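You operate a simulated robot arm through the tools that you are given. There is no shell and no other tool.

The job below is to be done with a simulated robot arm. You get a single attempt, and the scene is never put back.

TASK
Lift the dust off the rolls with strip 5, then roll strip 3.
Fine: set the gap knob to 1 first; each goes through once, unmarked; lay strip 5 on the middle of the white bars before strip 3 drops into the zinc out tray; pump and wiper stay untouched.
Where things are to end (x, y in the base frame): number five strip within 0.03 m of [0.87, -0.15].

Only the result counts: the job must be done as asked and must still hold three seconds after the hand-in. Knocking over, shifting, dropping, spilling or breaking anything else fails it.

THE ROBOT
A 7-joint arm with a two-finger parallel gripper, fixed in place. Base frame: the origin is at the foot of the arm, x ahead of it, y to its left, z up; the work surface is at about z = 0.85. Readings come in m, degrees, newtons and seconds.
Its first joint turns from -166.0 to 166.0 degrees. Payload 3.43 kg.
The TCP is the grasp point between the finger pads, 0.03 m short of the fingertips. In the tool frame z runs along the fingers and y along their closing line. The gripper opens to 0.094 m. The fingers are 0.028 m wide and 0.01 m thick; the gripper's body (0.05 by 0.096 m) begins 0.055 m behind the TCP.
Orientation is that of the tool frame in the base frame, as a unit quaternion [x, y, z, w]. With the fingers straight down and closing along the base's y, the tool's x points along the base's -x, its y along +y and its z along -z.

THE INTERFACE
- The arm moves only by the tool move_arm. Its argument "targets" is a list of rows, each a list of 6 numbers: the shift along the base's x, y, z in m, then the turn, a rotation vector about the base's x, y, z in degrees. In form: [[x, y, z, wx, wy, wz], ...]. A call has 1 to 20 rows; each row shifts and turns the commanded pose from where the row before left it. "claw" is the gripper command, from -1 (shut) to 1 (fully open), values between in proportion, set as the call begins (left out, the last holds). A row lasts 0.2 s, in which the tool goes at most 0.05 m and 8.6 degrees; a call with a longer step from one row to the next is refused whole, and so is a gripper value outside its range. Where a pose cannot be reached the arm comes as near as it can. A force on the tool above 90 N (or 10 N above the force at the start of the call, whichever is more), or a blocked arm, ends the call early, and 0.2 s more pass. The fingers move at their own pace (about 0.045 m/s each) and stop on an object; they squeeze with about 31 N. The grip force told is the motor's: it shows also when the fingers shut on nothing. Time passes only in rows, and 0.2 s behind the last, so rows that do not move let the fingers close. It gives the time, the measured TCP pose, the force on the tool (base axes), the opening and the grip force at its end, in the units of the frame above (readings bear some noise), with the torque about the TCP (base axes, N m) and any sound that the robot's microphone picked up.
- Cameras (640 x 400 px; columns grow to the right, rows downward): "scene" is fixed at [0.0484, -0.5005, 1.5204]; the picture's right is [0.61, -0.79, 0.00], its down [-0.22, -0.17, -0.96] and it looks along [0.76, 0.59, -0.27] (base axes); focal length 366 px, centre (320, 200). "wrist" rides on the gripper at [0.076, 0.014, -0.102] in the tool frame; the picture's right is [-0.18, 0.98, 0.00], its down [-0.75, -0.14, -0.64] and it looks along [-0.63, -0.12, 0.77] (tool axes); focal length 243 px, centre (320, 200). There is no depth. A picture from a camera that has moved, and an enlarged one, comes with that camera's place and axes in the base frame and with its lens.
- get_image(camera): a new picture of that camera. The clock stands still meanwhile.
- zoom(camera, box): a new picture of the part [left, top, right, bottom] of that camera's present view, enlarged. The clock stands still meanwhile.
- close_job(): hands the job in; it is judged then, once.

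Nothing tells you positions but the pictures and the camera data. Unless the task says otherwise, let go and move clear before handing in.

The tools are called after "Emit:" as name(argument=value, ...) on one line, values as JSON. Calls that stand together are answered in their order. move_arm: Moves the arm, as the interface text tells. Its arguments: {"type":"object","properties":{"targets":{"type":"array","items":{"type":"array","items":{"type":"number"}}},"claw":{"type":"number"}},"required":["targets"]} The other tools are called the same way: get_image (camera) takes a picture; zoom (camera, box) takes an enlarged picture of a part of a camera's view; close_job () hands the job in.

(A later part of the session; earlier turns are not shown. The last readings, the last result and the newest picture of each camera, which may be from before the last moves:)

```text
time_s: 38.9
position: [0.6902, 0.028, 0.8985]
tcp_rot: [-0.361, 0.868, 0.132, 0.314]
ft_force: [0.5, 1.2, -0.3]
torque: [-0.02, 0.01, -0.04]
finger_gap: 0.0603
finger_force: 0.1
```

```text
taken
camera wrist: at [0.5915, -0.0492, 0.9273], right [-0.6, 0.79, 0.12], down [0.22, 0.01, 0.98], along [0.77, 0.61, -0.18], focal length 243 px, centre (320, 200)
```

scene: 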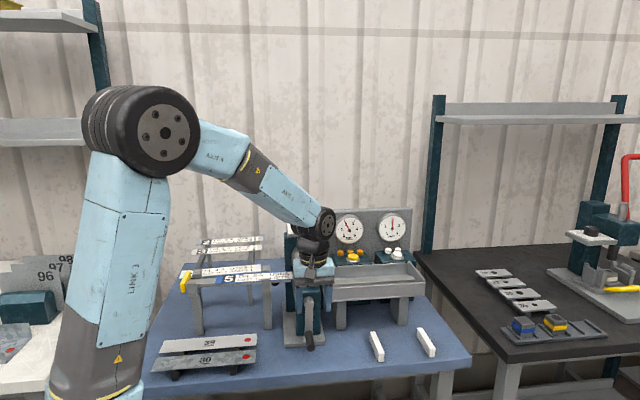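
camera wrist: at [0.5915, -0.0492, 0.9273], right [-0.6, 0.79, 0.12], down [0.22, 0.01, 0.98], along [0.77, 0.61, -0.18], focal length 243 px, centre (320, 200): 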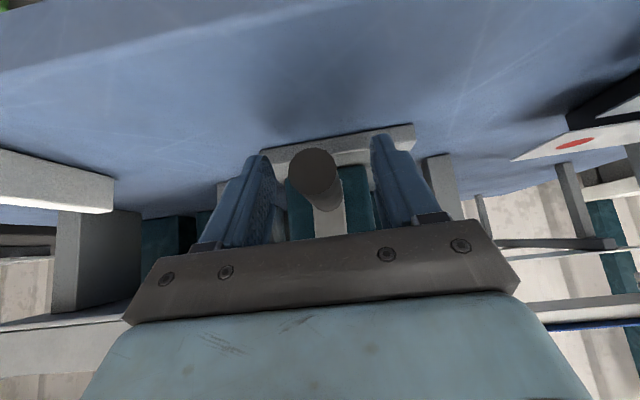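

Emit:
move_arm(targets=[[0, 0, 0, 0, 0, 0], [0, 0, 0, 0, 0, 0], [0, 0, 0, 0, 0, 0], [0, 0, 0, 0, 0, 0]], claw=-1)

Emit:
get_image(camera="wrist")

```text
time_s: 39.9
position: [0.6893, 0.0276, 0.8976]
tcp_rot: [-0.36, 0.868, 0.133, 0.314]
ft_force: [0.3, 1.1, -2.6]
torque: [0.04, -0.14, 0.03]
finger_gap: 0.026
finger_force: 45.7
```

```text
taken
camera wrist: at [0.5915, -0.0494, 0.9273], right [-0.6, 0.79, 0.12], down [0.22, 0.01, 0.98], along [0.77, 0.61, -0.18], focal length 243 px, centre (320, 200)
```

wrist: 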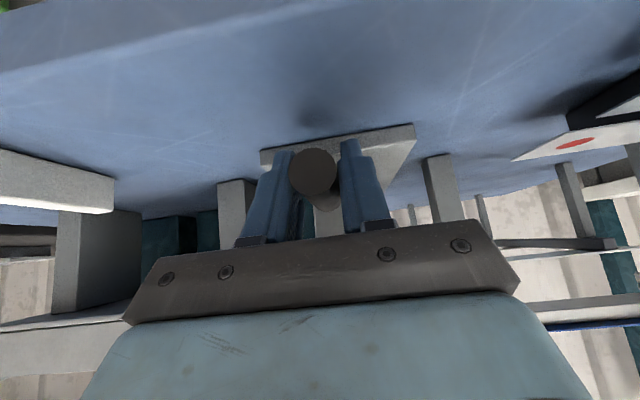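

The handle is gripped (0.026 m). I'll start cranking clockwise as seen from the front, first about 20° to test forces and confirm the strip feeds.

Emit:
move_arm(targets=[[-0.0051, 0.0051, 0.0007, 0, 0, 0], [-0.005, 0.005, 0.0013, 0, 0, 0], [-0.0049, 0.0049, 0.0019, 0, 0, 0], [-0.0048, 0.0048, 0.0025, 0, 0, 0]])

Emit:
zoom(camera="scene", box=[200, 220, 360, 340])

```text
time_s: 40.9
position: [0.6695, 0.0482, 0.904]
tcp_rot: [-0.36, 0.868, 0.133, 0.315]
ft_force: [-1.1, -6.2, -0.4]
torque: [-0.09, 0.31, 0.01]
finger_gap: 0.0262
finger_force: 45.4
```

```text
3.33 times, centred on (280, 280) of scene
camera zoom: at [0.0484, -0.5005, 1.5204], right [0.61, -0.79, 0.0], down [-0.22, -0.17, -0.96], along [0.76, 0.59, -0.27], focal length 1218 px, centre (453, -67)
```

zoom: 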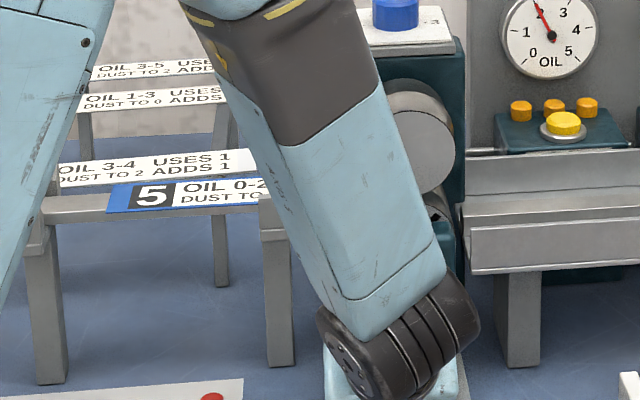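

Emit:
zoom(camera="scene", box=[170, 210, 330, 310])

Emit:
get_image(camera="wrist")

```text
4.00 times, centred on (250, 260) of scene
camera zoom: at [0.0484, -0.5005, 1.5204], right [0.61, -0.79, 0.0], down [-0.22, -0.17, -0.96], along [0.76, 0.59, -0.27], focal length 1462 px, centre (600, -40)
```

zoom: 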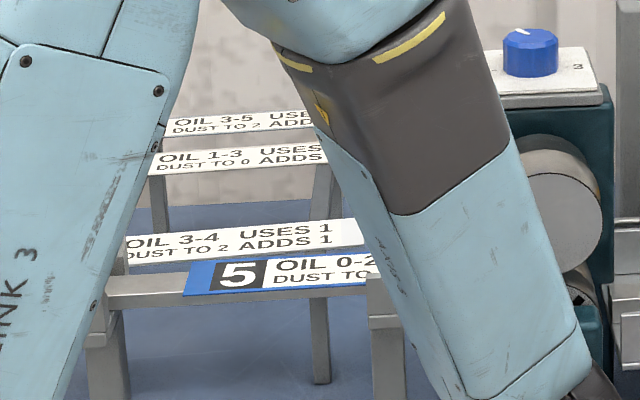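

```text
taken
camera wrist: at [0.5718, -0.0295, 0.9338], right [-0.6, 0.79, 0.12], down [0.22, 0.01, 0.98], along [0.77, 0.61, -0.18], focal length 243 px, centre (320, 200)
```

wrist: 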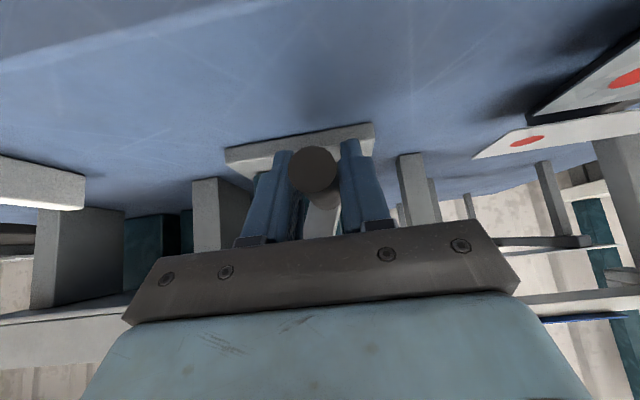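

The strip isn't feeding. Comparing pictures, the earlier bump knocked it back about 8 mm out of the bite, so the rolls are turning without it. I'll bring the crank back a little past bottom, release, and re-seat the strip more deeply.

Emit:
move_arm(targets=[[0.0058, -0.0058, -0.003, 0, 0, 0], [0.006, -0.006, -0.0021, 0, 0, 0], [0.0061, -0.0061, -0.0012, 0, 0, 0], [0.0061, -0.0061, -0.0003, 0, 0, 0], [0.0061, -0.0061, 0.0006, 0, 0, 0], [0.005, -0.005, 0.0012, 0, 0, 0], [0, 0, 0, 0, 0, 0]])

Emit:
zoom(camera="scene", box=[170, 210, 330, 310])

```text
time_s: 42.5
position: [0.7053, 0.0127, 0.9001]
tcp_rot: [-0.361, 0.868, 0.134, 0.314]
ft_force: [-2.0, 4.8, -2.9]
torque: [-0.26, -0.14, 0.03]
finger_gap: 0.0257
finger_force: 45.4
```

```text
4.00 times, centred on (250, 260) of scene
camera zoom: at [0.0484, -0.5005, 1.5204], right [0.61, -0.79, 0.0], down [-0.22, -0.17, -0.96], along [0.76, 0.59, -0.27], focal length 1462 px, centre (600, -40)
```

zoom: 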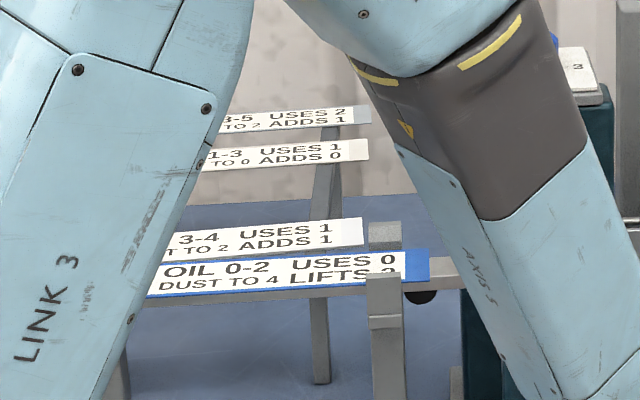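

Reversing the rolls threw the strip back along the rail toward the yellow backstop, which is what the stop is for. I'll release the handle, back away along the tool axis, and look at the whole state.

Emit:
move_arm(targets=[[0, 0, 0, 0, 0, 0], [0, 0, 0, 0, 0, 0], [0, 0, 0, 0, 0, 0], [-0.02, -0.02, 0.034, 0, 0, 0], [-0.02, -0.02, 0.034, 0, 0, 0], [-0.02, -0.02, 0.034, 0, 0, 0], [-0.02, -0.02, 0.034, 0, 0, 0]], claw=0.28)

Emit:
get_image(camera="wrist")

Emit:
get_image(camera="scene")

Emit:
zoom(camera="scene", box=[170, 210, 330, 310])

```text
time_s: 44.1
position: [0.6261, -0.0681, 1.0367]
tcp_rot: [-0.36, 0.868, 0.134, 0.313]
ft_force: [0.9, 0.6, 0.0]
torque: [0.02, 0.03, 0.03]
finger_gap: 0.0603
finger_force: 0.0
```

```text
taken
camera wrist: at [0.5274, -0.1452, 1.0649], right [-0.6, 0.79, 0.12], down [0.22, 0.01, 0.98], along [0.77, 0.61, -0.18], focal length 243 px, centre (320, 200)
```

wrist: 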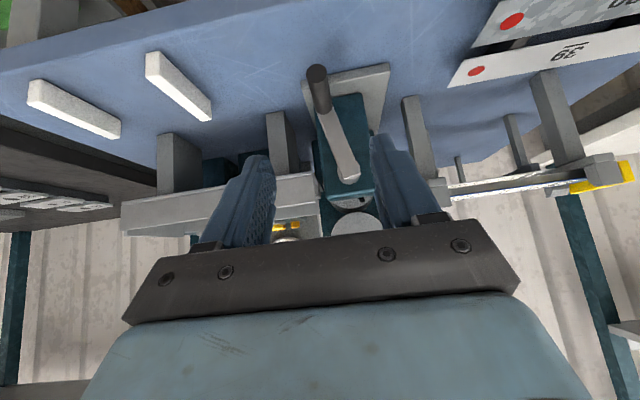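

```text
taken
```

scene: 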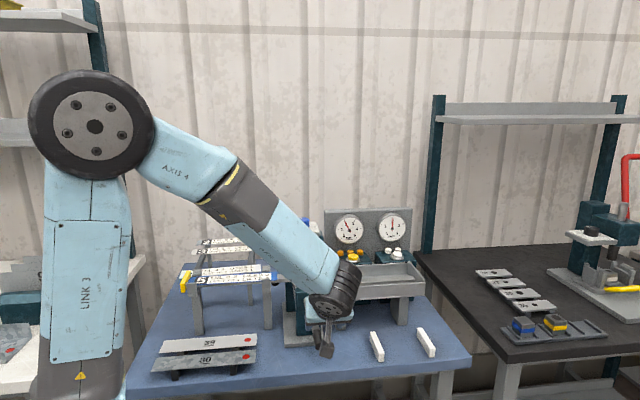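

```text
4.00 times, centred on (250, 260) of scene
camera zoom: at [0.0484, -0.5005, 1.5204], right [0.61, -0.79, 0.0], down [-0.22, -0.17, -0.96], along [0.76, 0.59, -0.27], focal length 1462 px, centre (600, -40)
```

zoom: 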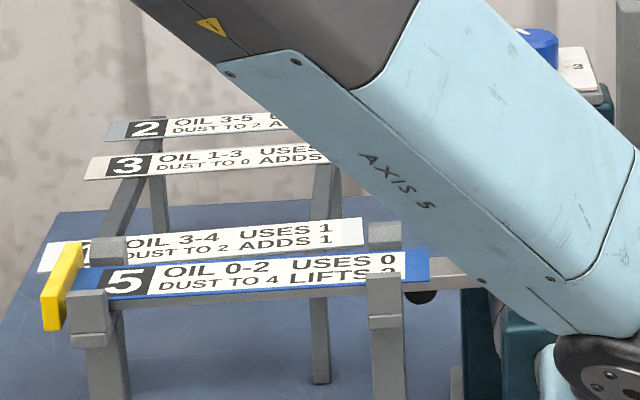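

The strip is lying neatly against the backstop and the crank stays where I left it, about 12° past bottom. I'll retract upward, straighten the tool, and return above the rail while checking the roll marks.

Emit:
move_arm(targets=[[-0.01, 0.0, 0.04, -5.66, 5.66, 0], [-0.01, 0.01, 0.04, -5.66, 5.66, 0], [-0.01, 0.02, 0.04, -5.66, 5.66, 0], [0, 0.03, 0.03, -5.66, 5.66, 0], [0, 0.03, 0.0, -5.66, 5.66, -8], [0, 0.04, 0.0, 0, 0, -8.2], [0, 0.04, 0.0, 0, 0, -8.2], [0, 0.04, 0.0, 0, 0, -8.2], [0, 0.04, 0.0, 0, 0, -8.2], [0, 0.035, 0.0, 0, 0, -8.2], [0, 0.03, 0, 0, 0, -8.2], [0, 0.02, 0, 0, 0, -8.2], [0, 0.01, 0, 0, 0, -8.2], [0, 0, 0, 0, 0, -8.2], [0, 0, 0, 0, 0, -8.2]])

Emit:
get_image(camera="scene")

Emit:
get_image(camera="wrist")

Emit:
zoom(camera="scene", box=[255, 245, 345, 350])

```text
refused: row 5 steps farther than a row can; nothing moved
```

```text
taken
```

scene: 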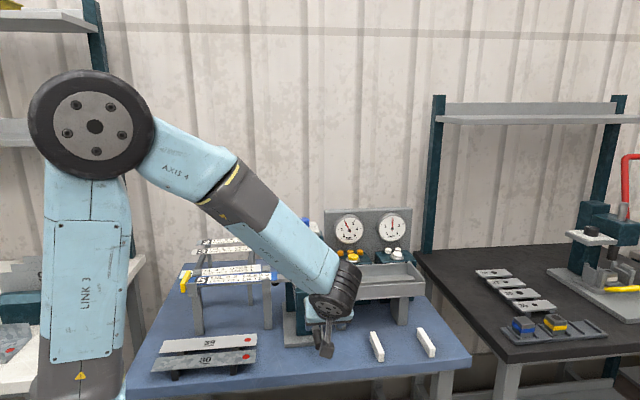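

```text
taken
camera wrist: at [0.5274, -0.1452, 1.0649], right [-0.6, 0.79, 0.12], down [0.22, 0.01, 0.98], along [0.77, 0.61, -0.18], focal length 243 px, centre (320, 200)
```

wrist: 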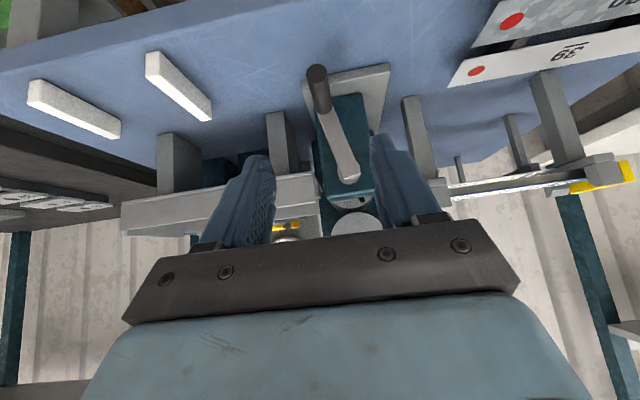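

```text
3.81 times, centred on (300, 298) of scene
camera zoom: at [0.0484, -0.5005, 1.5204], right [0.61, -0.79, 0.0], down [-0.22, -0.17, -0.96], along [0.76, 0.59, -0.27], focal length 1392 px, centre (396, -171)
```

zoom: 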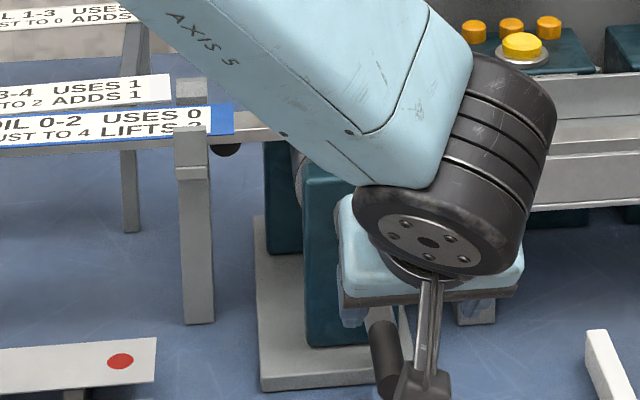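

That row combined two rotations past the per-row limit and was refused. I'll resend with the tilt and yaw in separate rows.

Emit:
move_arm(targets=[[-0.01, 0.0, 0.04, -5.66, 5.66, 0], [-0.01, 0.01, 0.04, -5.66, 5.66, 0], [-0.01, 0.02, 0.04, -5.66, 5.66, 0], [0, 0.03, 0.03, -5.66, 5.66, 0], [0, 0.03, 0.0, -5.66, 5.66, 0], [0, 0.04, 0.0, 0, 0, -8.2], [0, 0.04, 0.0, 0, 0, -8.2], [0, 0.04, 0.0, 0, 0, -8.2], [0, 0.04, 0.0, 0, 0, -8.2], [0, 0.035, 0.0, 0, 0, -8.2], [0, 0.03, 0, 0, 0, -8.2], [0, 0.02, 0, 0, 0, -8.2], [0, 0.01, 0, 0, 0, -8.2], [0, 0, 0, 0, 0, -8.2], [0, 0, 0, 0, 0, -8.2], [0, 0, 0, 0, 0, -8]])

Emit:
get_image(camera="scene")

Emit:
get_image(camera="wrist")

Emit:
zoom(camera="scene", box=[255, 245, 345, 350])

```text
time_s: 47.5
position: [0.5945, 0.2766, 1.1848]
tcp_rot: [0.384, 0.923, 0.004, 0.0]
ft_force: [0.0, -0.9, 1.0]
torque: [0.03, 0.01, 0.0]
finger_gap: 0.0602
finger_force: 0.0
```

```text
taken
```

scene: 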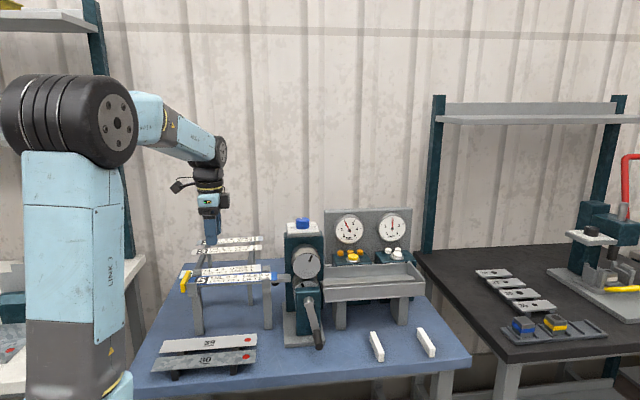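

```text
taken
camera wrist: at [0.5508, 0.3421, 1.2877], right [0.83, 0.56, 0.0], down [0.43, -0.64, 0.64], along [0.36, -0.53, -0.77], focal length 243 px, centre (320, 200)
```

wrist: 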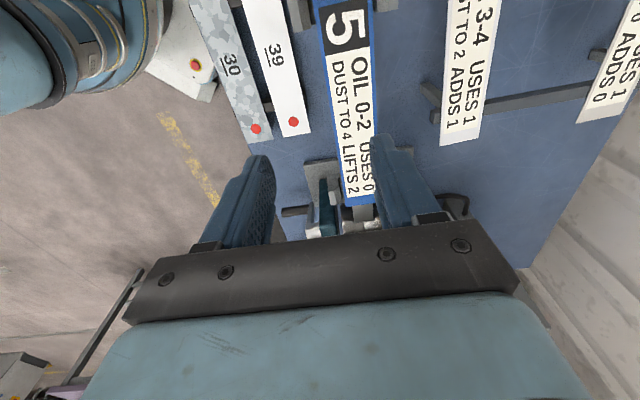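

```text
3.81 times, centred on (300, 298) of scene
camera zoom: at [0.0484, -0.5005, 1.5204], right [0.61, -0.79, 0.0], down [-0.22, -0.17, -0.96], along [0.76, 0.59, -0.27], focal length 1392 px, centre (396, -171)
```

zoom: 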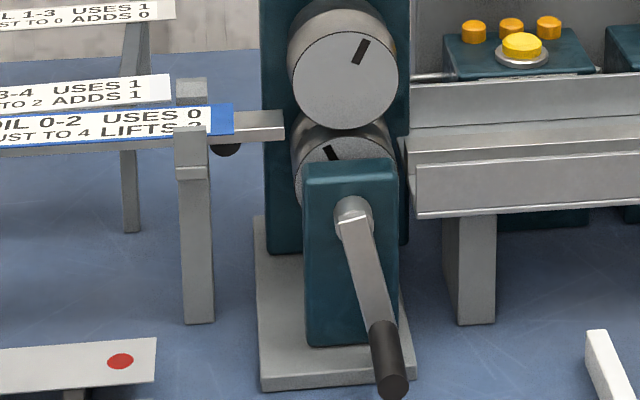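

The crank rests about 14° right of bottom and the roll marks show about 28°, so the rolls are geared roughly 2:1 to the crank. I'll regrip strip 5 further back so I can insert it well past the nip.

Emit:
zoom(camera="wrist", box=[270, 0, 430, 250])

Emit:
zoom(camera="scene", box=[175, 255, 295, 315])

```text
1.60 times, centred on (350, 125) of wrist
camera zoom: at [0.5508, 0.3421, 1.2877], right [0.83, 0.56, 0.0], down [0.43, -0.64, 0.64], along [0.36, -0.53, -0.77], focal length 388 px, centre (272, 320)
```

zoom: 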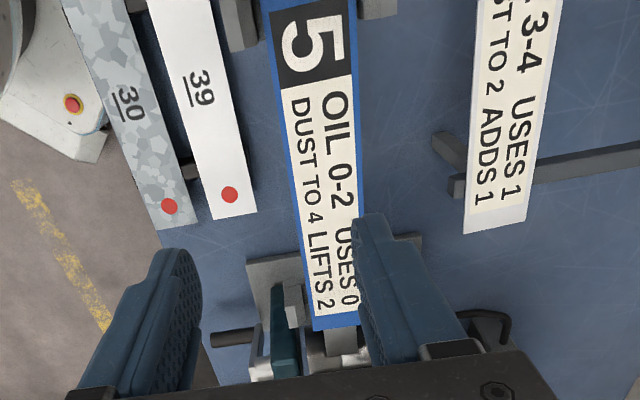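

```text
5.33 times, centred on (235, 285) of scene
camera zoom: at [0.0484, -0.5005, 1.5204], right [0.61, -0.79, 0.0], down [-0.22, -0.17, -0.96], along [0.76, 0.59, -0.27], focal length 1949 px, centre (773, -253)
```

zoom: 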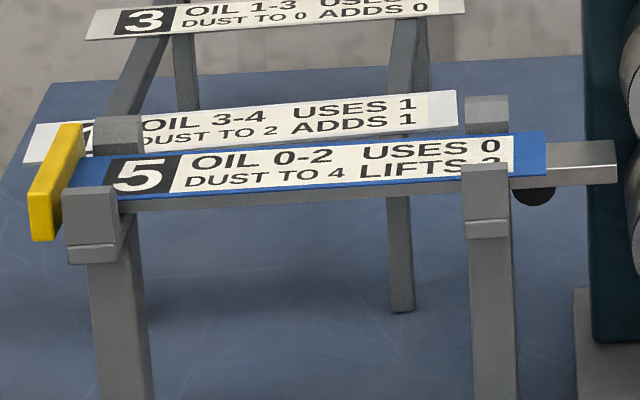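

Strip 5 lies on the rail from s = 0.1385 (against the stop) to 0.3885. I'll descend to grip it 0.07 m from its number end.

Emit:
move_arm(targets=[[0.0066, 0.0178, 0, 0, 0, 0], [0.0067, 0.0178, 0, 0, 0, 0], [0, 0, -0.03, 0, 0, 0.3], [0, 0, -0.03, 0, 0, 0], [0, 0, -0.02, 0, 0, 0]], claw=0.53)

Emit:
zoom(camera="wrist", box=[200, 0, 440, 240])

Emit:
zoom(camera="scene", box=[170, 230, 290, 310])

```text
time_s: 48.7
position: [0.6083, 0.3145, 1.1061]
tcp_rot: [0.38, 0.925, 0.003, 0.0]
ft_force: [-0.2, -1.4, -0.2]
torque: [0.02, 0.01, 0.01]
finger_gap: 0.0721
finger_force: 0.2
```

```text
1.67 times, centred on (320, 120) of wrist
camera zoom: at [0.5636, 0.3769, 1.2081], right [0.82, 0.57, 0.0], down [0.43, -0.63, 0.64], along [0.37, -0.52, -0.77], focal length 404 px, centre (320, 333)
```

zoom: 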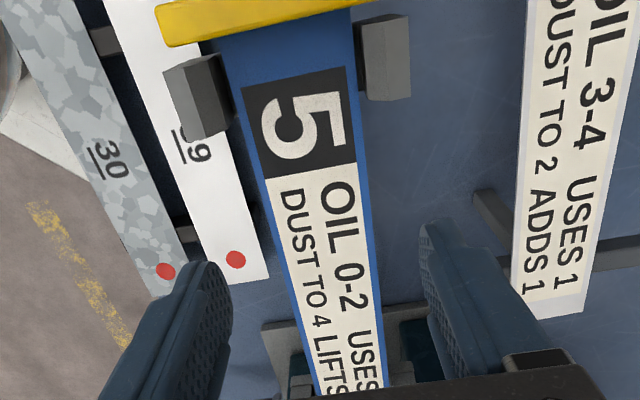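

```text
5.00 times, centred on (230, 270) of scene
camera zoom: at [0.0484, -0.5005, 1.5204], right [0.61, -0.79, 0.0], down [-0.22, -0.17, -0.96], along [0.76, 0.59, -0.27], focal length 1827 px, centre (770, -150)
```

zoom: 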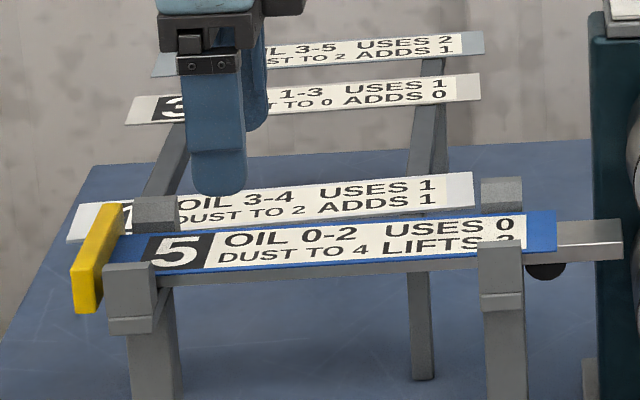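

The fingers are centred over the strip and clear of the posts and yellow stop. I'm descending and gripping.

Emit:
move_arm(targets=[[0, 0, -0.03, 0, 0, -0.2], [0, 0, -0.03, 0, 0, 0], [0, 0, -0.0146, 0, 0, 0]])

Emit:
move_arm(targets=[[0, 0, 0, 0, 0, 0], [0, 0, 0, 0, 0, 0], [0, 0, 0, 0, 0, 0], [0, 0, 0, 0, 0, 0]], claw=-1)

Emit:
zoom(camera="scene", box=[170, 230, 290, 310])

```text
time_s: 49.5
position: [0.608, 0.3124, 1.0303]
tcp_rot: [0.382, 0.924, 0.003, 0.0]
ft_force: [-0.6, 0.3, -0.3]
torque: [0.02, 0.01, -0.03]
finger_gap: 0.072
finger_force: 0.1
```

```text
time_s: 50.5
position: [0.6089, 0.313, 1.0303]
tcp_rot: [0.382, 0.924, 0.002, 0.001]
ft_force: [-0.6, -0.1, 0.1]
torque: [0.03, -0.02, -0.04]
finger_gap: 0.0488
finger_force: 31.0
```

```text
5.00 times, centred on (230, 270) of scene
camera zoom: at [0.0484, -0.5005, 1.5204], right [0.61, -0.79, 0.0], down [-0.22, -0.17, -0.96], along [0.76, 0.59, -0.27], focal length 1827 px, centre (770, -150)
```

zoom: 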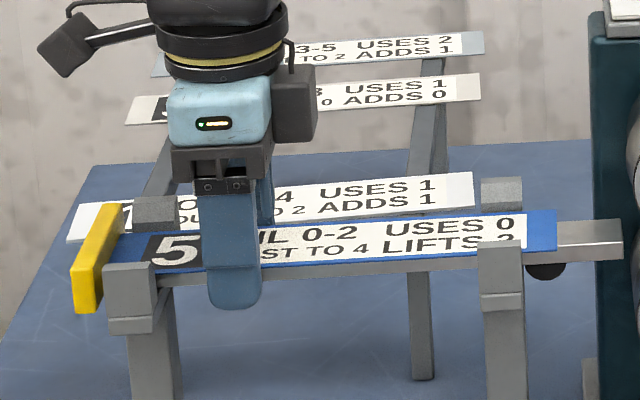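

Gripped without moving it. I'm sliding it forward along the rail toward the nip.

Emit:
move_arm(targets=[[0.0106, -0.0106, 0.0005, 0, 0, 0], [0.0106, -0.0106, 0, 0, 0, 0], [0.0106, -0.0106, 0, 0, 0, 0], [0.0106, -0.0106, 0, 0, 0, 0], [0.0106, -0.0106, 0, 0, 0, 0], [0, 0, 0, 0, 0, 0]])

Emit:
zoom(camera="scene", box=[235, 245, 325, 310])

```text
time_s: 51.9
position: [0.6609, 0.2595, 1.032]
tcp_rot: [0.382, 0.924, 0.002, 0.0]
ft_force: [0.7, -0.8, 0.5]
torque: [0.0, 0.05, 0.0]
finger_gap: 0.0487
finger_force: 30.8
```

```text
6.15 times, centred on (280, 278) of scene
camera zoom: at [0.0484, -0.5005, 1.5204], right [0.61, -0.79, 0.0], down [-0.22, -0.17, -0.96], along [0.76, 0.59, -0.27], focal length 2249 px, centre (566, -277)
```

zoom: 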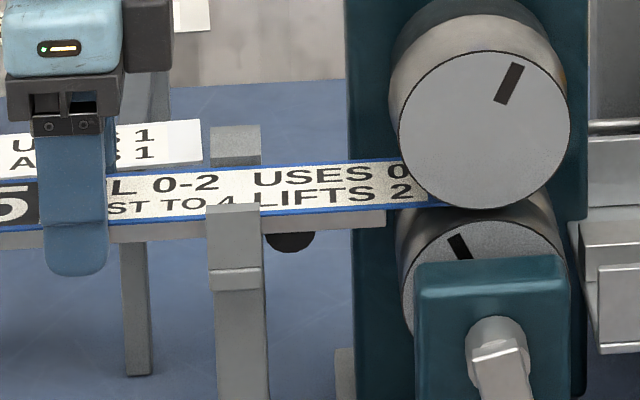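

The leading edge is at the nip mouth. I'm pushing on slowly to get it well past the nip.

Emit:
move_arm(targets=[[0.002, -0.002, 0, 0, 0, 0], [0.002, -0.002, 0, 0, 0, 0], [0.002, -0.002, 0, 0, 0, 0], [0.002, -0.002, 0, 0, 0, 0], [0, 0, 0, 0, 0, 0]])

Emit:
zoom(camera="scene", box=[235, 245, 325, 310])

```text
time_s: 53.1
position: [0.6692, 0.2537, 1.0312]
tcp_rot: [0.382, 0.924, 0.003, 0.001]
ft_force: [0.0, -0.5, 0.0]
torque: [-0.02, 0.03, 0.0]
finger_gap: 0.0484
finger_force: 30.8
```

```text
6.15 times, centred on (280, 278) of scene
camera zoom: at [0.0484, -0.5005, 1.5204], right [0.61, -0.79, 0.0], down [-0.22, -0.17, -0.96], along [0.76, 0.59, -0.27], focal length 2249 px, centre (566, -277)
```

zoom: 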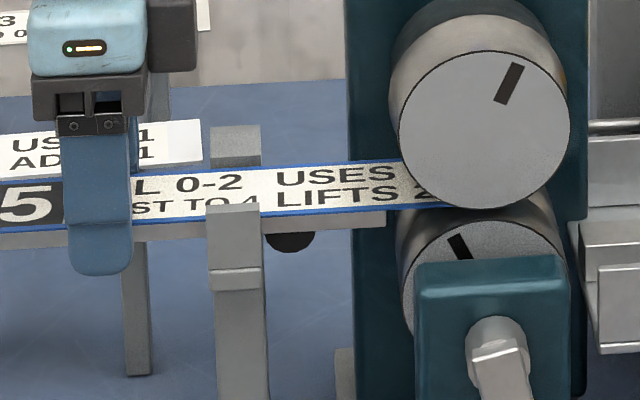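

Emit:
move_arm(targets=[[0.002, -0.002, 0, 0, 0, 0], [0.002, -0.002, 0, 0, 0, 0], [0, 0, 0, 0, 0, 0]])

Emit:
zoom(camera="scene", box=[235, 245, 325, 310])

```text
time_s: 53.9
position: [0.6737, 0.2486, 1.0316]
tcp_rot: [0.382, 0.924, 0.003, 0.0]
ft_force: [0.0, 0.6, 0.2]
torque: [0.01, 0.03, -0.01]
finger_gap: 0.0492
finger_force: 30.6
```

```text
6.15 times, centred on (280, 278) of scene
camera zoom: at [0.0484, -0.5005, 1.5204], right [0.61, -0.79, 0.0], down [-0.22, -0.17, -0.96], along [0.76, 0.59, -0.27], focal length 2249 px, centre (566, -277)
```

zoom: 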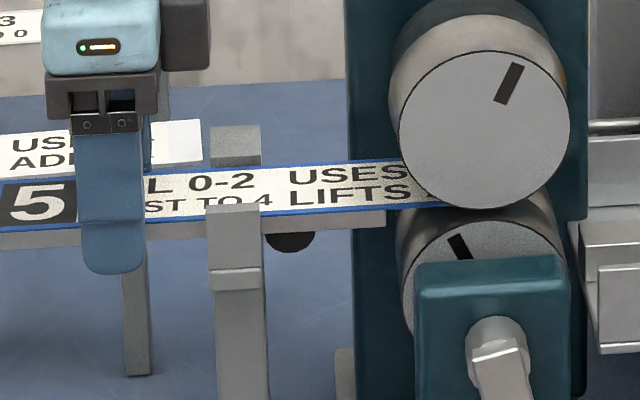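

No resistance yet. I'll keep going gently; there is still finger clearance to the post.

Emit:
move_arm(targets=[[0.002, -0.002, 0, 0, 0, 0], [0.002, -0.002, 0, 0, 0, 0], [0, 0, 0, 0, 0, 0]])

Emit:
zoom(camera="scene", box=[235, 245, 325, 310])

Emit:
get_image(camera="wrist")

```text
time_s: 54.7
position: [0.6769, 0.2448, 1.0311]
tcp_rot: [0.382, 0.924, 0.002, 0.0]
ft_force: [-0.6, -0.3, 0.5]
torque: [0.01, 0.03, 0.0]
finger_gap: 0.0487
finger_force: 31.1
```

```text
6.15 times, centred on (280, 278) of scene
camera zoom: at [0.0484, -0.5005, 1.5204], right [0.61, -0.79, 0.0], down [-0.22, -0.17, -0.96], along [0.76, 0.59, -0.27], focal length 2249 px, centre (566, -277)
```

zoom: 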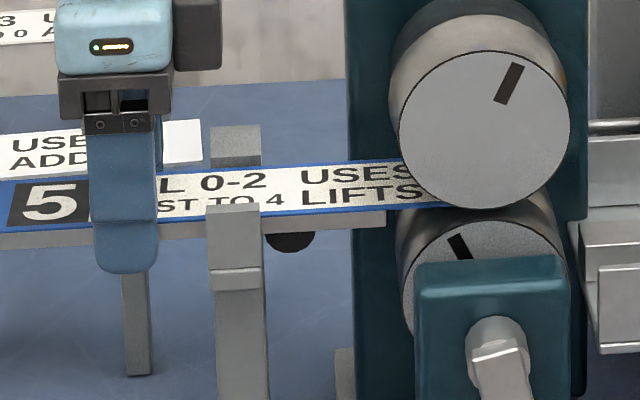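

```text
taken
camera wrist: at [0.6331, 0.3084, 1.1337], right [0.82, 0.57, 0.0], down [0.43, -0.64, 0.64], along [0.37, -0.53, -0.77], focal length 243 px, centre (320, 200)
```

wrist: 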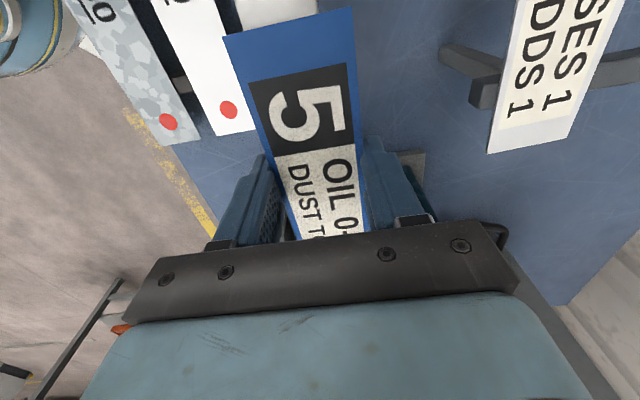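

Emit:
move_arm(targets=[[0.002, -0.002, 0, 0, 0, 0], [0.002, -0.002, 0, 0, 0, 0], [0.002, -0.002, 0, 0, 0, 0], [0.002, -0.002, 0, 0, 0, 0], [0, 0, 0, 0, 0, 0]])

Emit:
zoom(camera="scene", box=[235, 245, 325, 310])

```text
time_s: 55.9
position: [0.6857, 0.2374, 1.031]
tcp_rot: [0.383, 0.924, 0.003, 0.0]
ft_force: [0.7, 0.1, 0.2]
torque: [0.04, 0.01, 0.01]
finger_gap: 0.0487
finger_force: 31.4
```

```text
6.15 times, centred on (280, 278) of scene
camera zoom: at [0.0484, -0.5005, 1.5204], right [0.61, -0.79, 0.0], down [-0.22, -0.17, -0.96], along [0.76, 0.59, -0.27], focal length 2249 px, centre (566, -277)
```

zoom: 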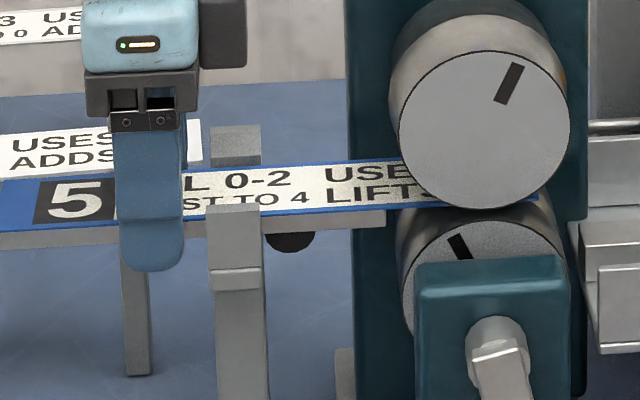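

The strip's blue leading end is now visible on the exit side, so it is well through the gap. I'll release it, lift off, and go back to the crank with the tilted approach.

Emit:
move_arm(targets=[[0, 0, 0, 0, 0, 0], [0, 0, 0, 0, 0, 0], [0, 0, 0, 0, 0, 0]], claw=0.5)

Emit:
move_arm(targets=[[0, 0, 0.02, 0, 0, 0], [0, 0, 0.04, 0, 0, 0], [0, 0, 0.045, 0, 0, 0], [0, 0, 0.045, 0, 0, 0]])

Emit:
zoom(camera="scene", box=[200, 220, 360, 330])

Emit:
get_image(camera="wrist")

Emit:
zoom(camera="wrist", box=[240, 80, 400, 220])

```text
time_s: 56.7
position: [0.6859, 0.2376, 1.0324]
tcp_rot: [0.382, 0.924, 0.003, 0.0]
ft_force: [0.9, 0.2, 0.3]
torque: [0.01, 0.0, 0.0]
finger_gap: 0.0707
finger_force: 0.1
```

```text
time_s: 57.7
position: [0.6846, 0.2357, 1.1816]
tcp_rot: [0.382, 0.924, 0.002, 0.0]
ft_force: [-0.1, -0.1, 0.1]
torque: [0.01, 0.02, 0.01]
finger_gap: 0.0705
finger_force: 0.1
```

```text
3.64 times, centred on (280, 275) of scene
camera zoom: at [0.0484, -0.5005, 1.5204], right [0.61, -0.79, 0.0], down [-0.22, -0.17, -0.96], along [0.76, 0.59, -0.27], focal length 1329 px, centre (466, -73)
```

zoom: 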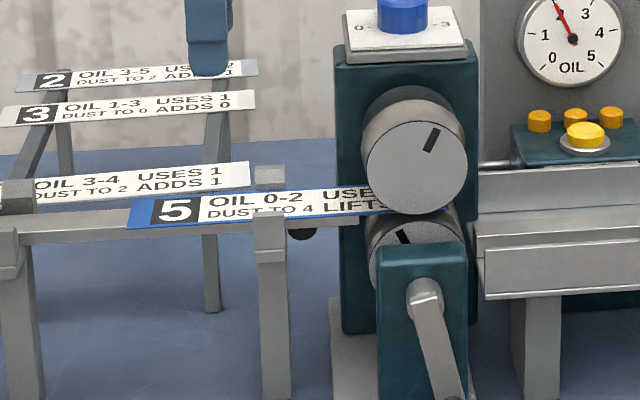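

```text
taken
camera wrist: at [0.6401, 0.3003, 1.2838], right [0.82, 0.57, 0.0], down [0.43, -0.63, 0.64], along [0.36, -0.53, -0.77], focal length 243 px, centre (320, 200)
```

wrist: 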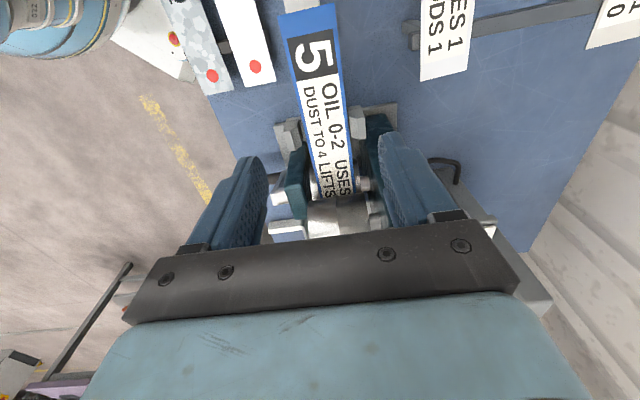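

```text
2.86 times, centred on (320, 150) of wrist
camera zoom: at [0.6401, 0.3003, 1.2838], right [0.82, 0.57, 0.0], down [0.43, -0.63, 0.64], along [0.36, -0.53, -0.77], focal length 693 px, centre (320, 343)
```

zoom: 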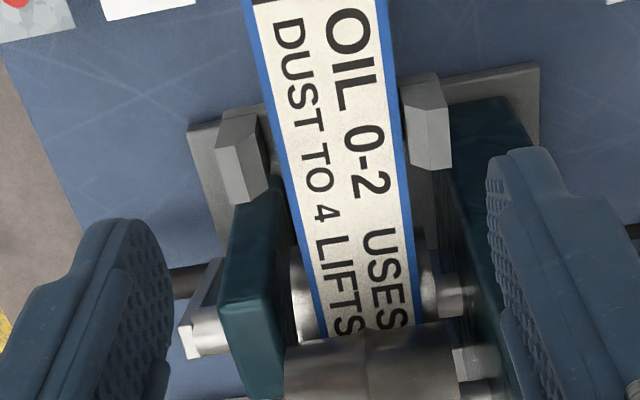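

The strip is lying through the rolls. I'm returning to the crank and tilting on the way.

Emit:
move_arm(targets=[[-0.0212, -0.034, 0, 0, 0, 8.2], [-0.0212, -0.034, 0, 0, 0, 8.2], [-0.0212, -0.034, 0, 0, 0, 8.2], [-0.0212, -0.034, 0, 0, 0, 8.2], [0, -0.04, 0, 0, 0, 8.2], [0, -0.04, 0, 0, 0, 8.2], [0, -0.04, 0, 0, 0, 8.2], [0, -0.04, 0, 0, 0, 8.2], [0, 0, 0, 0, 0, 8.2], [0, 0, 0, 0, 0, 8.2], [0, 0, 0, 0, 0, 8.0], [0.005, -0.0005, -0.029, 5.66, -5.66, 0], [0.005, -0.0005, -0.029, 5.66, -5.66, 0], [0.005, -0.0005, -0.029, 5.66, -5.66, 0], [0.005, -0.0005, -0.029, 5.66, -5.66, 0], [0.005, -0.0005, -0.029, 5.66, -5.66, 0]], claw=0.28)

Emit:
get_image(camera="wrist")

Emit:
get_image(camera="scene")

```text
time_s: 61.1
position: [0.6257, -0.0626, 1.0347]
tcp_rot: [-0.36, 0.868, 0.132, 0.315]
ft_force: [-0.4, 0.7, 0.2]
torque: [-0.01, 0.01, 0.03]
finger_gap: 0.0602
finger_force: 0.0
```

```text
taken
camera wrist: at [0.5274, -0.1401, 1.0651], right [-0.6, 0.79, 0.12], down [0.22, 0.02, 0.98], along [0.77, 0.61, -0.18], focal length 243 px, centre (320, 200)
```

wrist: 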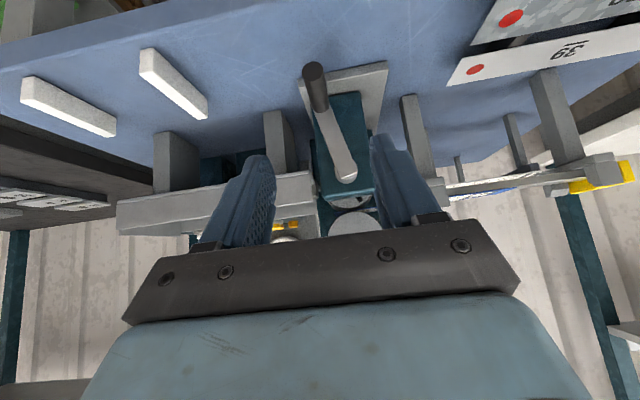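

```text
taken
```

scene: 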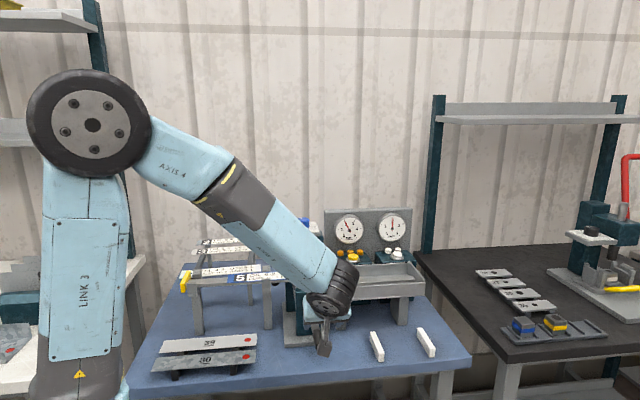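

Emit:
move_arm(targets=[[0.0199, 0.0188, -0.0337, 0, 0, 0], [0.0199, 0.0188, -0.0337, 0, 0, 0], [0.0199, 0.0188, -0.0337, 0, 0, 0]])

Emit:
get_image(camera="wrist")

```text
time_s: 61.9
position: [0.6845, -0.0049, 0.9345]
tcp_rot: [-0.36, 0.867, 0.133, 0.316]
ft_force: [0.4, -0.5, 0.2]
torque: [0.01, -0.03, 0.01]
finger_gap: 0.0604
finger_force: 0.1
```

```text
taken
camera wrist: at [0.5868, -0.0837, 0.9643], right [-0.6, 0.79, 0.12], down [0.22, 0.02, 0.98], along [0.77, 0.61, -0.18], focal length 243 px, centre (320, 200)
```

wrist: 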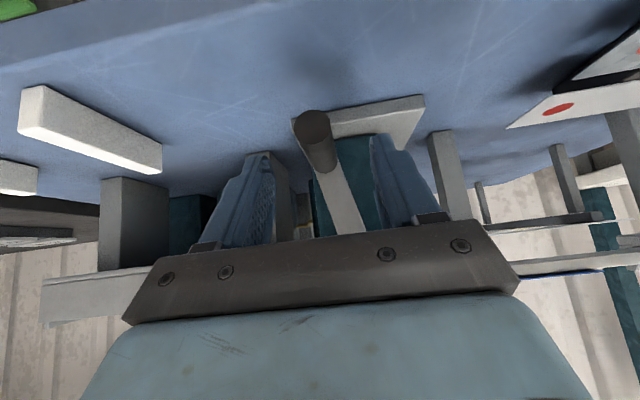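

The handle is lined up between the fingers, so I'll take the final step in and close.

Emit:
move_arm(targets=[[0.0104, 0.0088, -0.0172, 0, 0, 0], [0.0104, 0.0088, -0.0172, 0, 0, 0]])

Emit:
move_arm(targets=[[0, 0, 0, 0, 0, 0], [0, 0, 0, 0, 0, 0], [0, 0, 0, 0, 0, 0], [0, 0, 0, 0, 0, 0]], claw=-1)

Emit:
get_image(camera="wrist")

Emit:
zoom(camera="scene", box=[170, 210, 330, 310])

```text
time_s: 62.5
position: [0.7047, 0.0117, 0.9014]
tcp_rot: [-0.36, 0.868, 0.133, 0.314]
ft_force: [-0.4, 0.2, 0.3]
torque: [-0.03, 0.03, -0.04]
finger_gap: 0.0603
finger_force: 0.0
```

```text
time_s: 63.5
position: [0.7061, 0.0129, 0.9009]
tcp_rot: [-0.361, 0.868, 0.133, 0.315]
ft_force: [0.2, 1.9, 0.1]
torque: [0.01, -0.1, -0.01]
finger_gap: 0.0262
finger_force: 45.1
```

```text
taken
camera wrist: at [0.6077, -0.0659, 0.9306], right [-0.6, 0.79, 0.12], down [0.22, 0.02, 0.98], along [0.77, 0.61, -0.18], focal length 243 px, centre (320, 200)
```

wrist: 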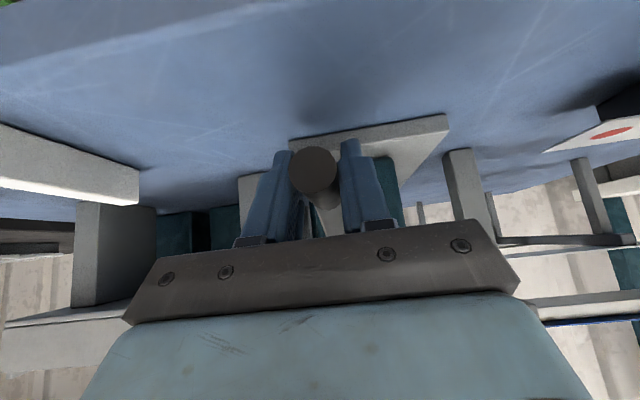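

```text
4.00 times, centred on (250, 260) of scene
camera zoom: at [0.0484, -0.5005, 1.5204], right [0.61, -0.79, 0.0], down [-0.22, -0.17, -0.96], along [0.76, 0.59, -0.27], focal length 1462 px, centre (600, -40)
```

zoom: 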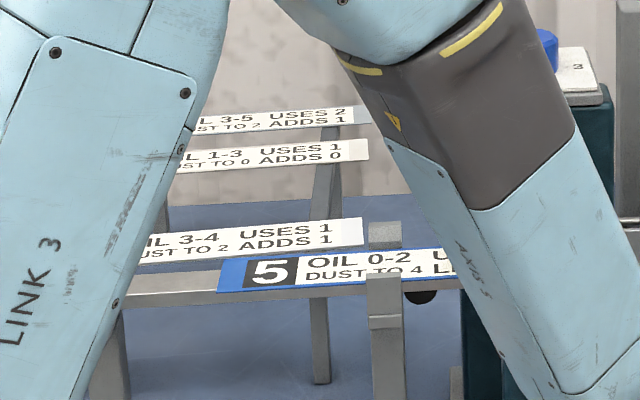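

Gripped. Now I'll crank forward 20° and check that the strip advances.

Emit:
move_arm(targets=[[-0.005, 0.005, -0.0014, 0, 0, 0], [-0.0051, 0.0051, -0.0008, 0, 0, 0], [-0.0051, 0.0051, -0.0002, 0, 0, 0], [-0.0051, 0.0051, 0.0004, 0, 0, 0]])

Emit:
zoom(camera="scene", box=[170, 210, 330, 310])

```text
time_s: 64.5
position: [0.6846, 0.0319, 0.8982]
tcp_rot: [-0.361, 0.868, 0.133, 0.314]
ft_force: [1.4, -4.4, -1.8]
torque: [0.14, 0.2, 0.08]
finger_gap: 0.0261
finger_force: 45.3
```

```text
4.00 times, centred on (250, 260) of scene
camera zoom: at [0.0484, -0.5005, 1.5204], right [0.61, -0.79, 0.0], down [-0.22, -0.17, -0.96], along [0.76, 0.59, -0.27], focal length 1462 px, centre (600, -40)
```

zoom: 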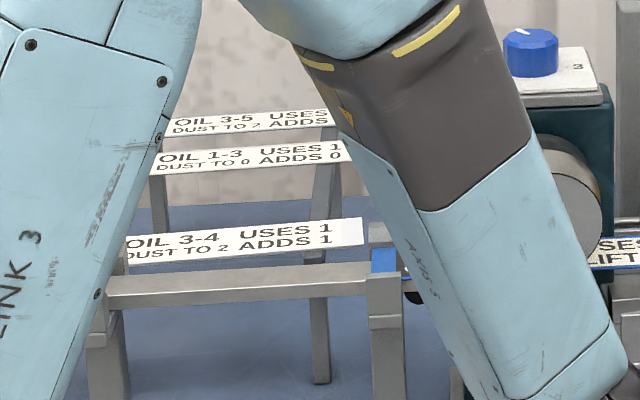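

The strip is feeding well: it has moved about 0.11 m and shows on the exit side. I'll continue cranking.

Emit:
move_arm(targets=[[-0.0051, 0.0051, 0.0011, 0, 0, 0], [-0.005, 0.005, 0.0017, 0, 0, 0], [-0.0049, 0.0049, 0.0023, 0, 0, 0], [-0.0047, 0.0047, 0.0029, 0, 0, 0], [-0.0045, 0.0045, 0.0035, 0, 0, 0]])

Emit:
zoom(camera="scene", box=[250, 210, 450, 340])

Emit:
get_image(camera="wrist")

```text
time_s: 65.7
position: [0.6614, 0.058, 0.9104]
tcp_rot: [-0.361, 0.868, 0.133, 0.314]
ft_force: [1.8, -4.6, -0.2]
torque: [-0.06, 0.34, 0.11]
finger_gap: 0.0262
finger_force: 45.6
```

```text
3.08 times, centred on (350, 275) of scene
camera zoom: at [0.0484, -0.5005, 1.5204], right [0.61, -0.79, 0.0], down [-0.22, -0.17, -0.96], along [0.76, 0.59, -0.27], focal length 1124 px, centre (228, -31)
```

zoom: 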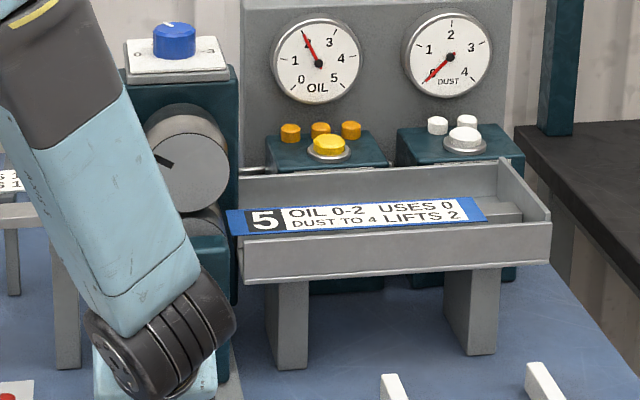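

```text
taken
camera wrist: at [0.5635, -0.0216, 0.9398], right [-0.6, 0.79, 0.12], down [0.22, 0.02, 0.98], along [0.77, 0.61, -0.18], focal length 243 px, centre (320, 200)
```

wrist: 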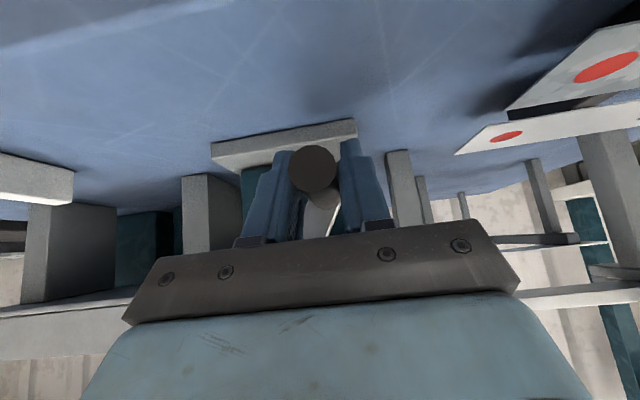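

Strip 5 went through and dropped in the out tray, and the dust gauge now reads 0 with oil still at 2. I'll release the crank and back off.

Emit:
move_arm(targets=[[0, 0, 0, 0, 0, 0], [0, 0, 0, 0, 0, 0], [0, 0, 0, 0, 0, 0], [-0.02, -0.02, 0.034, 0, 0, 0], [-0.02, -0.02, 0.034, 0, 0, 0], [-0.02, -0.02, 0.034, 0, 0, 0], [-0.02, -0.02, 0.034, 0, 0, 0]], claw=0.28)

Emit:
move_arm(targets=[[0.0, -0.01, 0.045, -5.66, 5.66, 0], [0.0, -0.01, 0.045, -5.66, 5.66, 0], [0.0, -0.01, 0.045, -5.66, 5.66, 0], [0.02, -0.02, 0.03, -5.66, 5.66, 0], [0.03, -0.02, 0.02, -5.66, 5.66, 0], [0.04, 0, 0, 0, 0, -8.2], [0.04, 0, 0, 0, 0, -8.2], [0.04, 0, 0, 0, 0, -8.2], [0.04, 0, 0, 0, 0, -8.2], [0.03, 0, 0, 0, 0, -8.2], [0, 0, 0, 0, 0, -8.2], [0, 0, 0, 0, 0, -8.2], [0, 0, 0, 0, 0, -8.2], [0, 0, 0, 0, 0, -8.2], [0, 0, 0, 0, 0, -8.2], [0, 0, 0, 0, 0, -8.0]])

Emit:
get_image(camera="scene")

Emit:
get_image(camera="wrist")

```text
time_s: 67.3
position: [0.5818, -0.0233, 1.0464]
tcp_rot: [-0.361, 0.868, 0.133, 0.314]
ft_force: [-0.1, 0.3, -0.3]
torque: [-0.01, 0.03, 0.01]
finger_gap: 0.06
finger_force: 0.1
```

```text
time_s: 70.7
position: [0.8226, -0.0941, 1.2312]
tcp_rot: [0.384, 0.923, 0.003, 0.0]
ft_force: [-1.0, -0.5, 0.1]
torque: [0.0, -0.04, 0.01]
finger_gap: 0.0601
finger_force: 0.2
```

```text
taken
```

scene: 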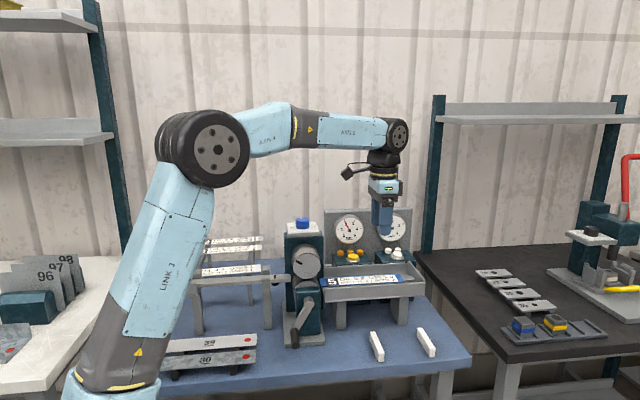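

```text
taken
camera wrist: at [0.7776, -0.0295, 1.3337], right [0.83, 0.56, 0.0], down [0.43, -0.64, 0.64], along [0.36, -0.53, -0.77], focal length 243 px, centre (320, 200)
```

wrist: 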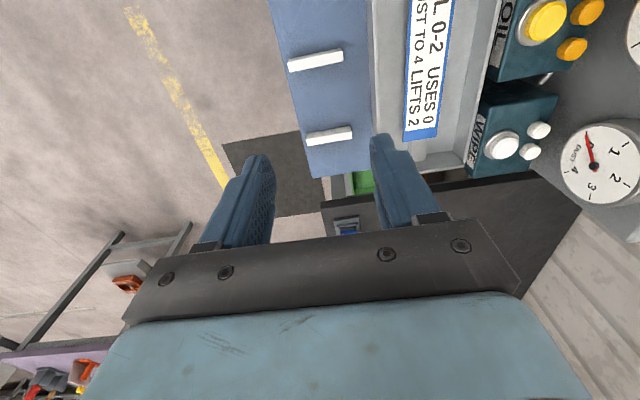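

Strip 5 lies in the tray and the crank stays where I left it. I'll zoom on the tray and white bars to plan the pickup.

Emit:
zoom(camera="wrist", box=[340, 0, 520, 180])

Emit:
zoom(camera="scene", box=[300, 250, 440, 330])

Emit:
zoom(camera="wrist", box=[250, 0, 420, 170])

```text
2.22 times, centred on (430, 90) of wrist
camera zoom: at [0.7776, -0.0295, 1.3337], right [0.83, 0.56, 0.0], down [0.43, -0.64, 0.64], along [0.36, -0.53, -0.77], focal length 539 px, centre (76, 444)
```

zoom: 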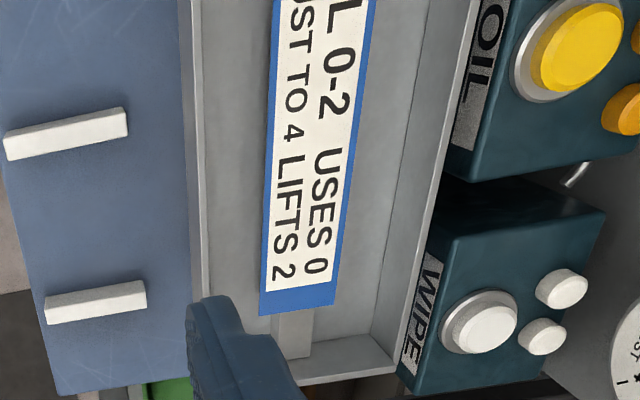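

```text
4.57 times, centred on (370, 290) of scene
camera zoom: at [0.0484, -0.5005, 1.5204], right [0.61, -0.79, 0.0], down [-0.22, -0.17, -0.96], along [0.76, 0.59, -0.27], focal length 1671 px, centre (91, -211)
```

zoom: 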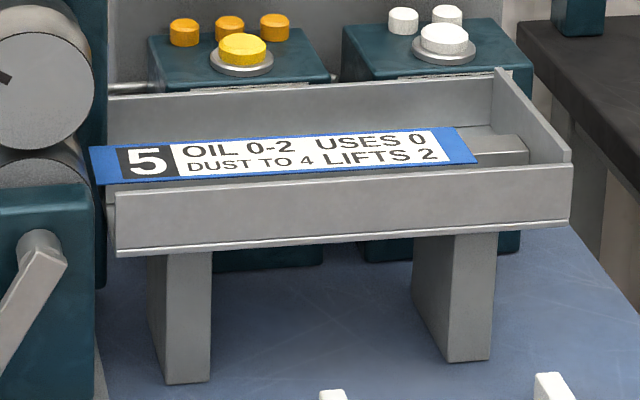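

```text
2.35 times, centred on (335, 85) of wrist
camera zoom: at [0.7776, -0.0295, 1.3337], right [0.83, 0.56, 0.0], down [0.43, -0.64, 0.64], along [0.36, -0.53, -0.77], focal length 571 px, centre (285, 471)
```

zoom: 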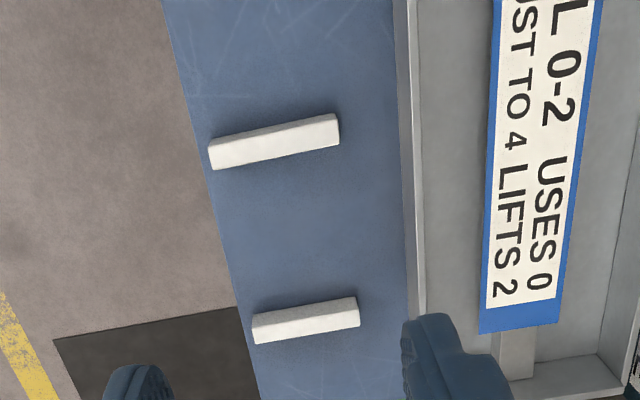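

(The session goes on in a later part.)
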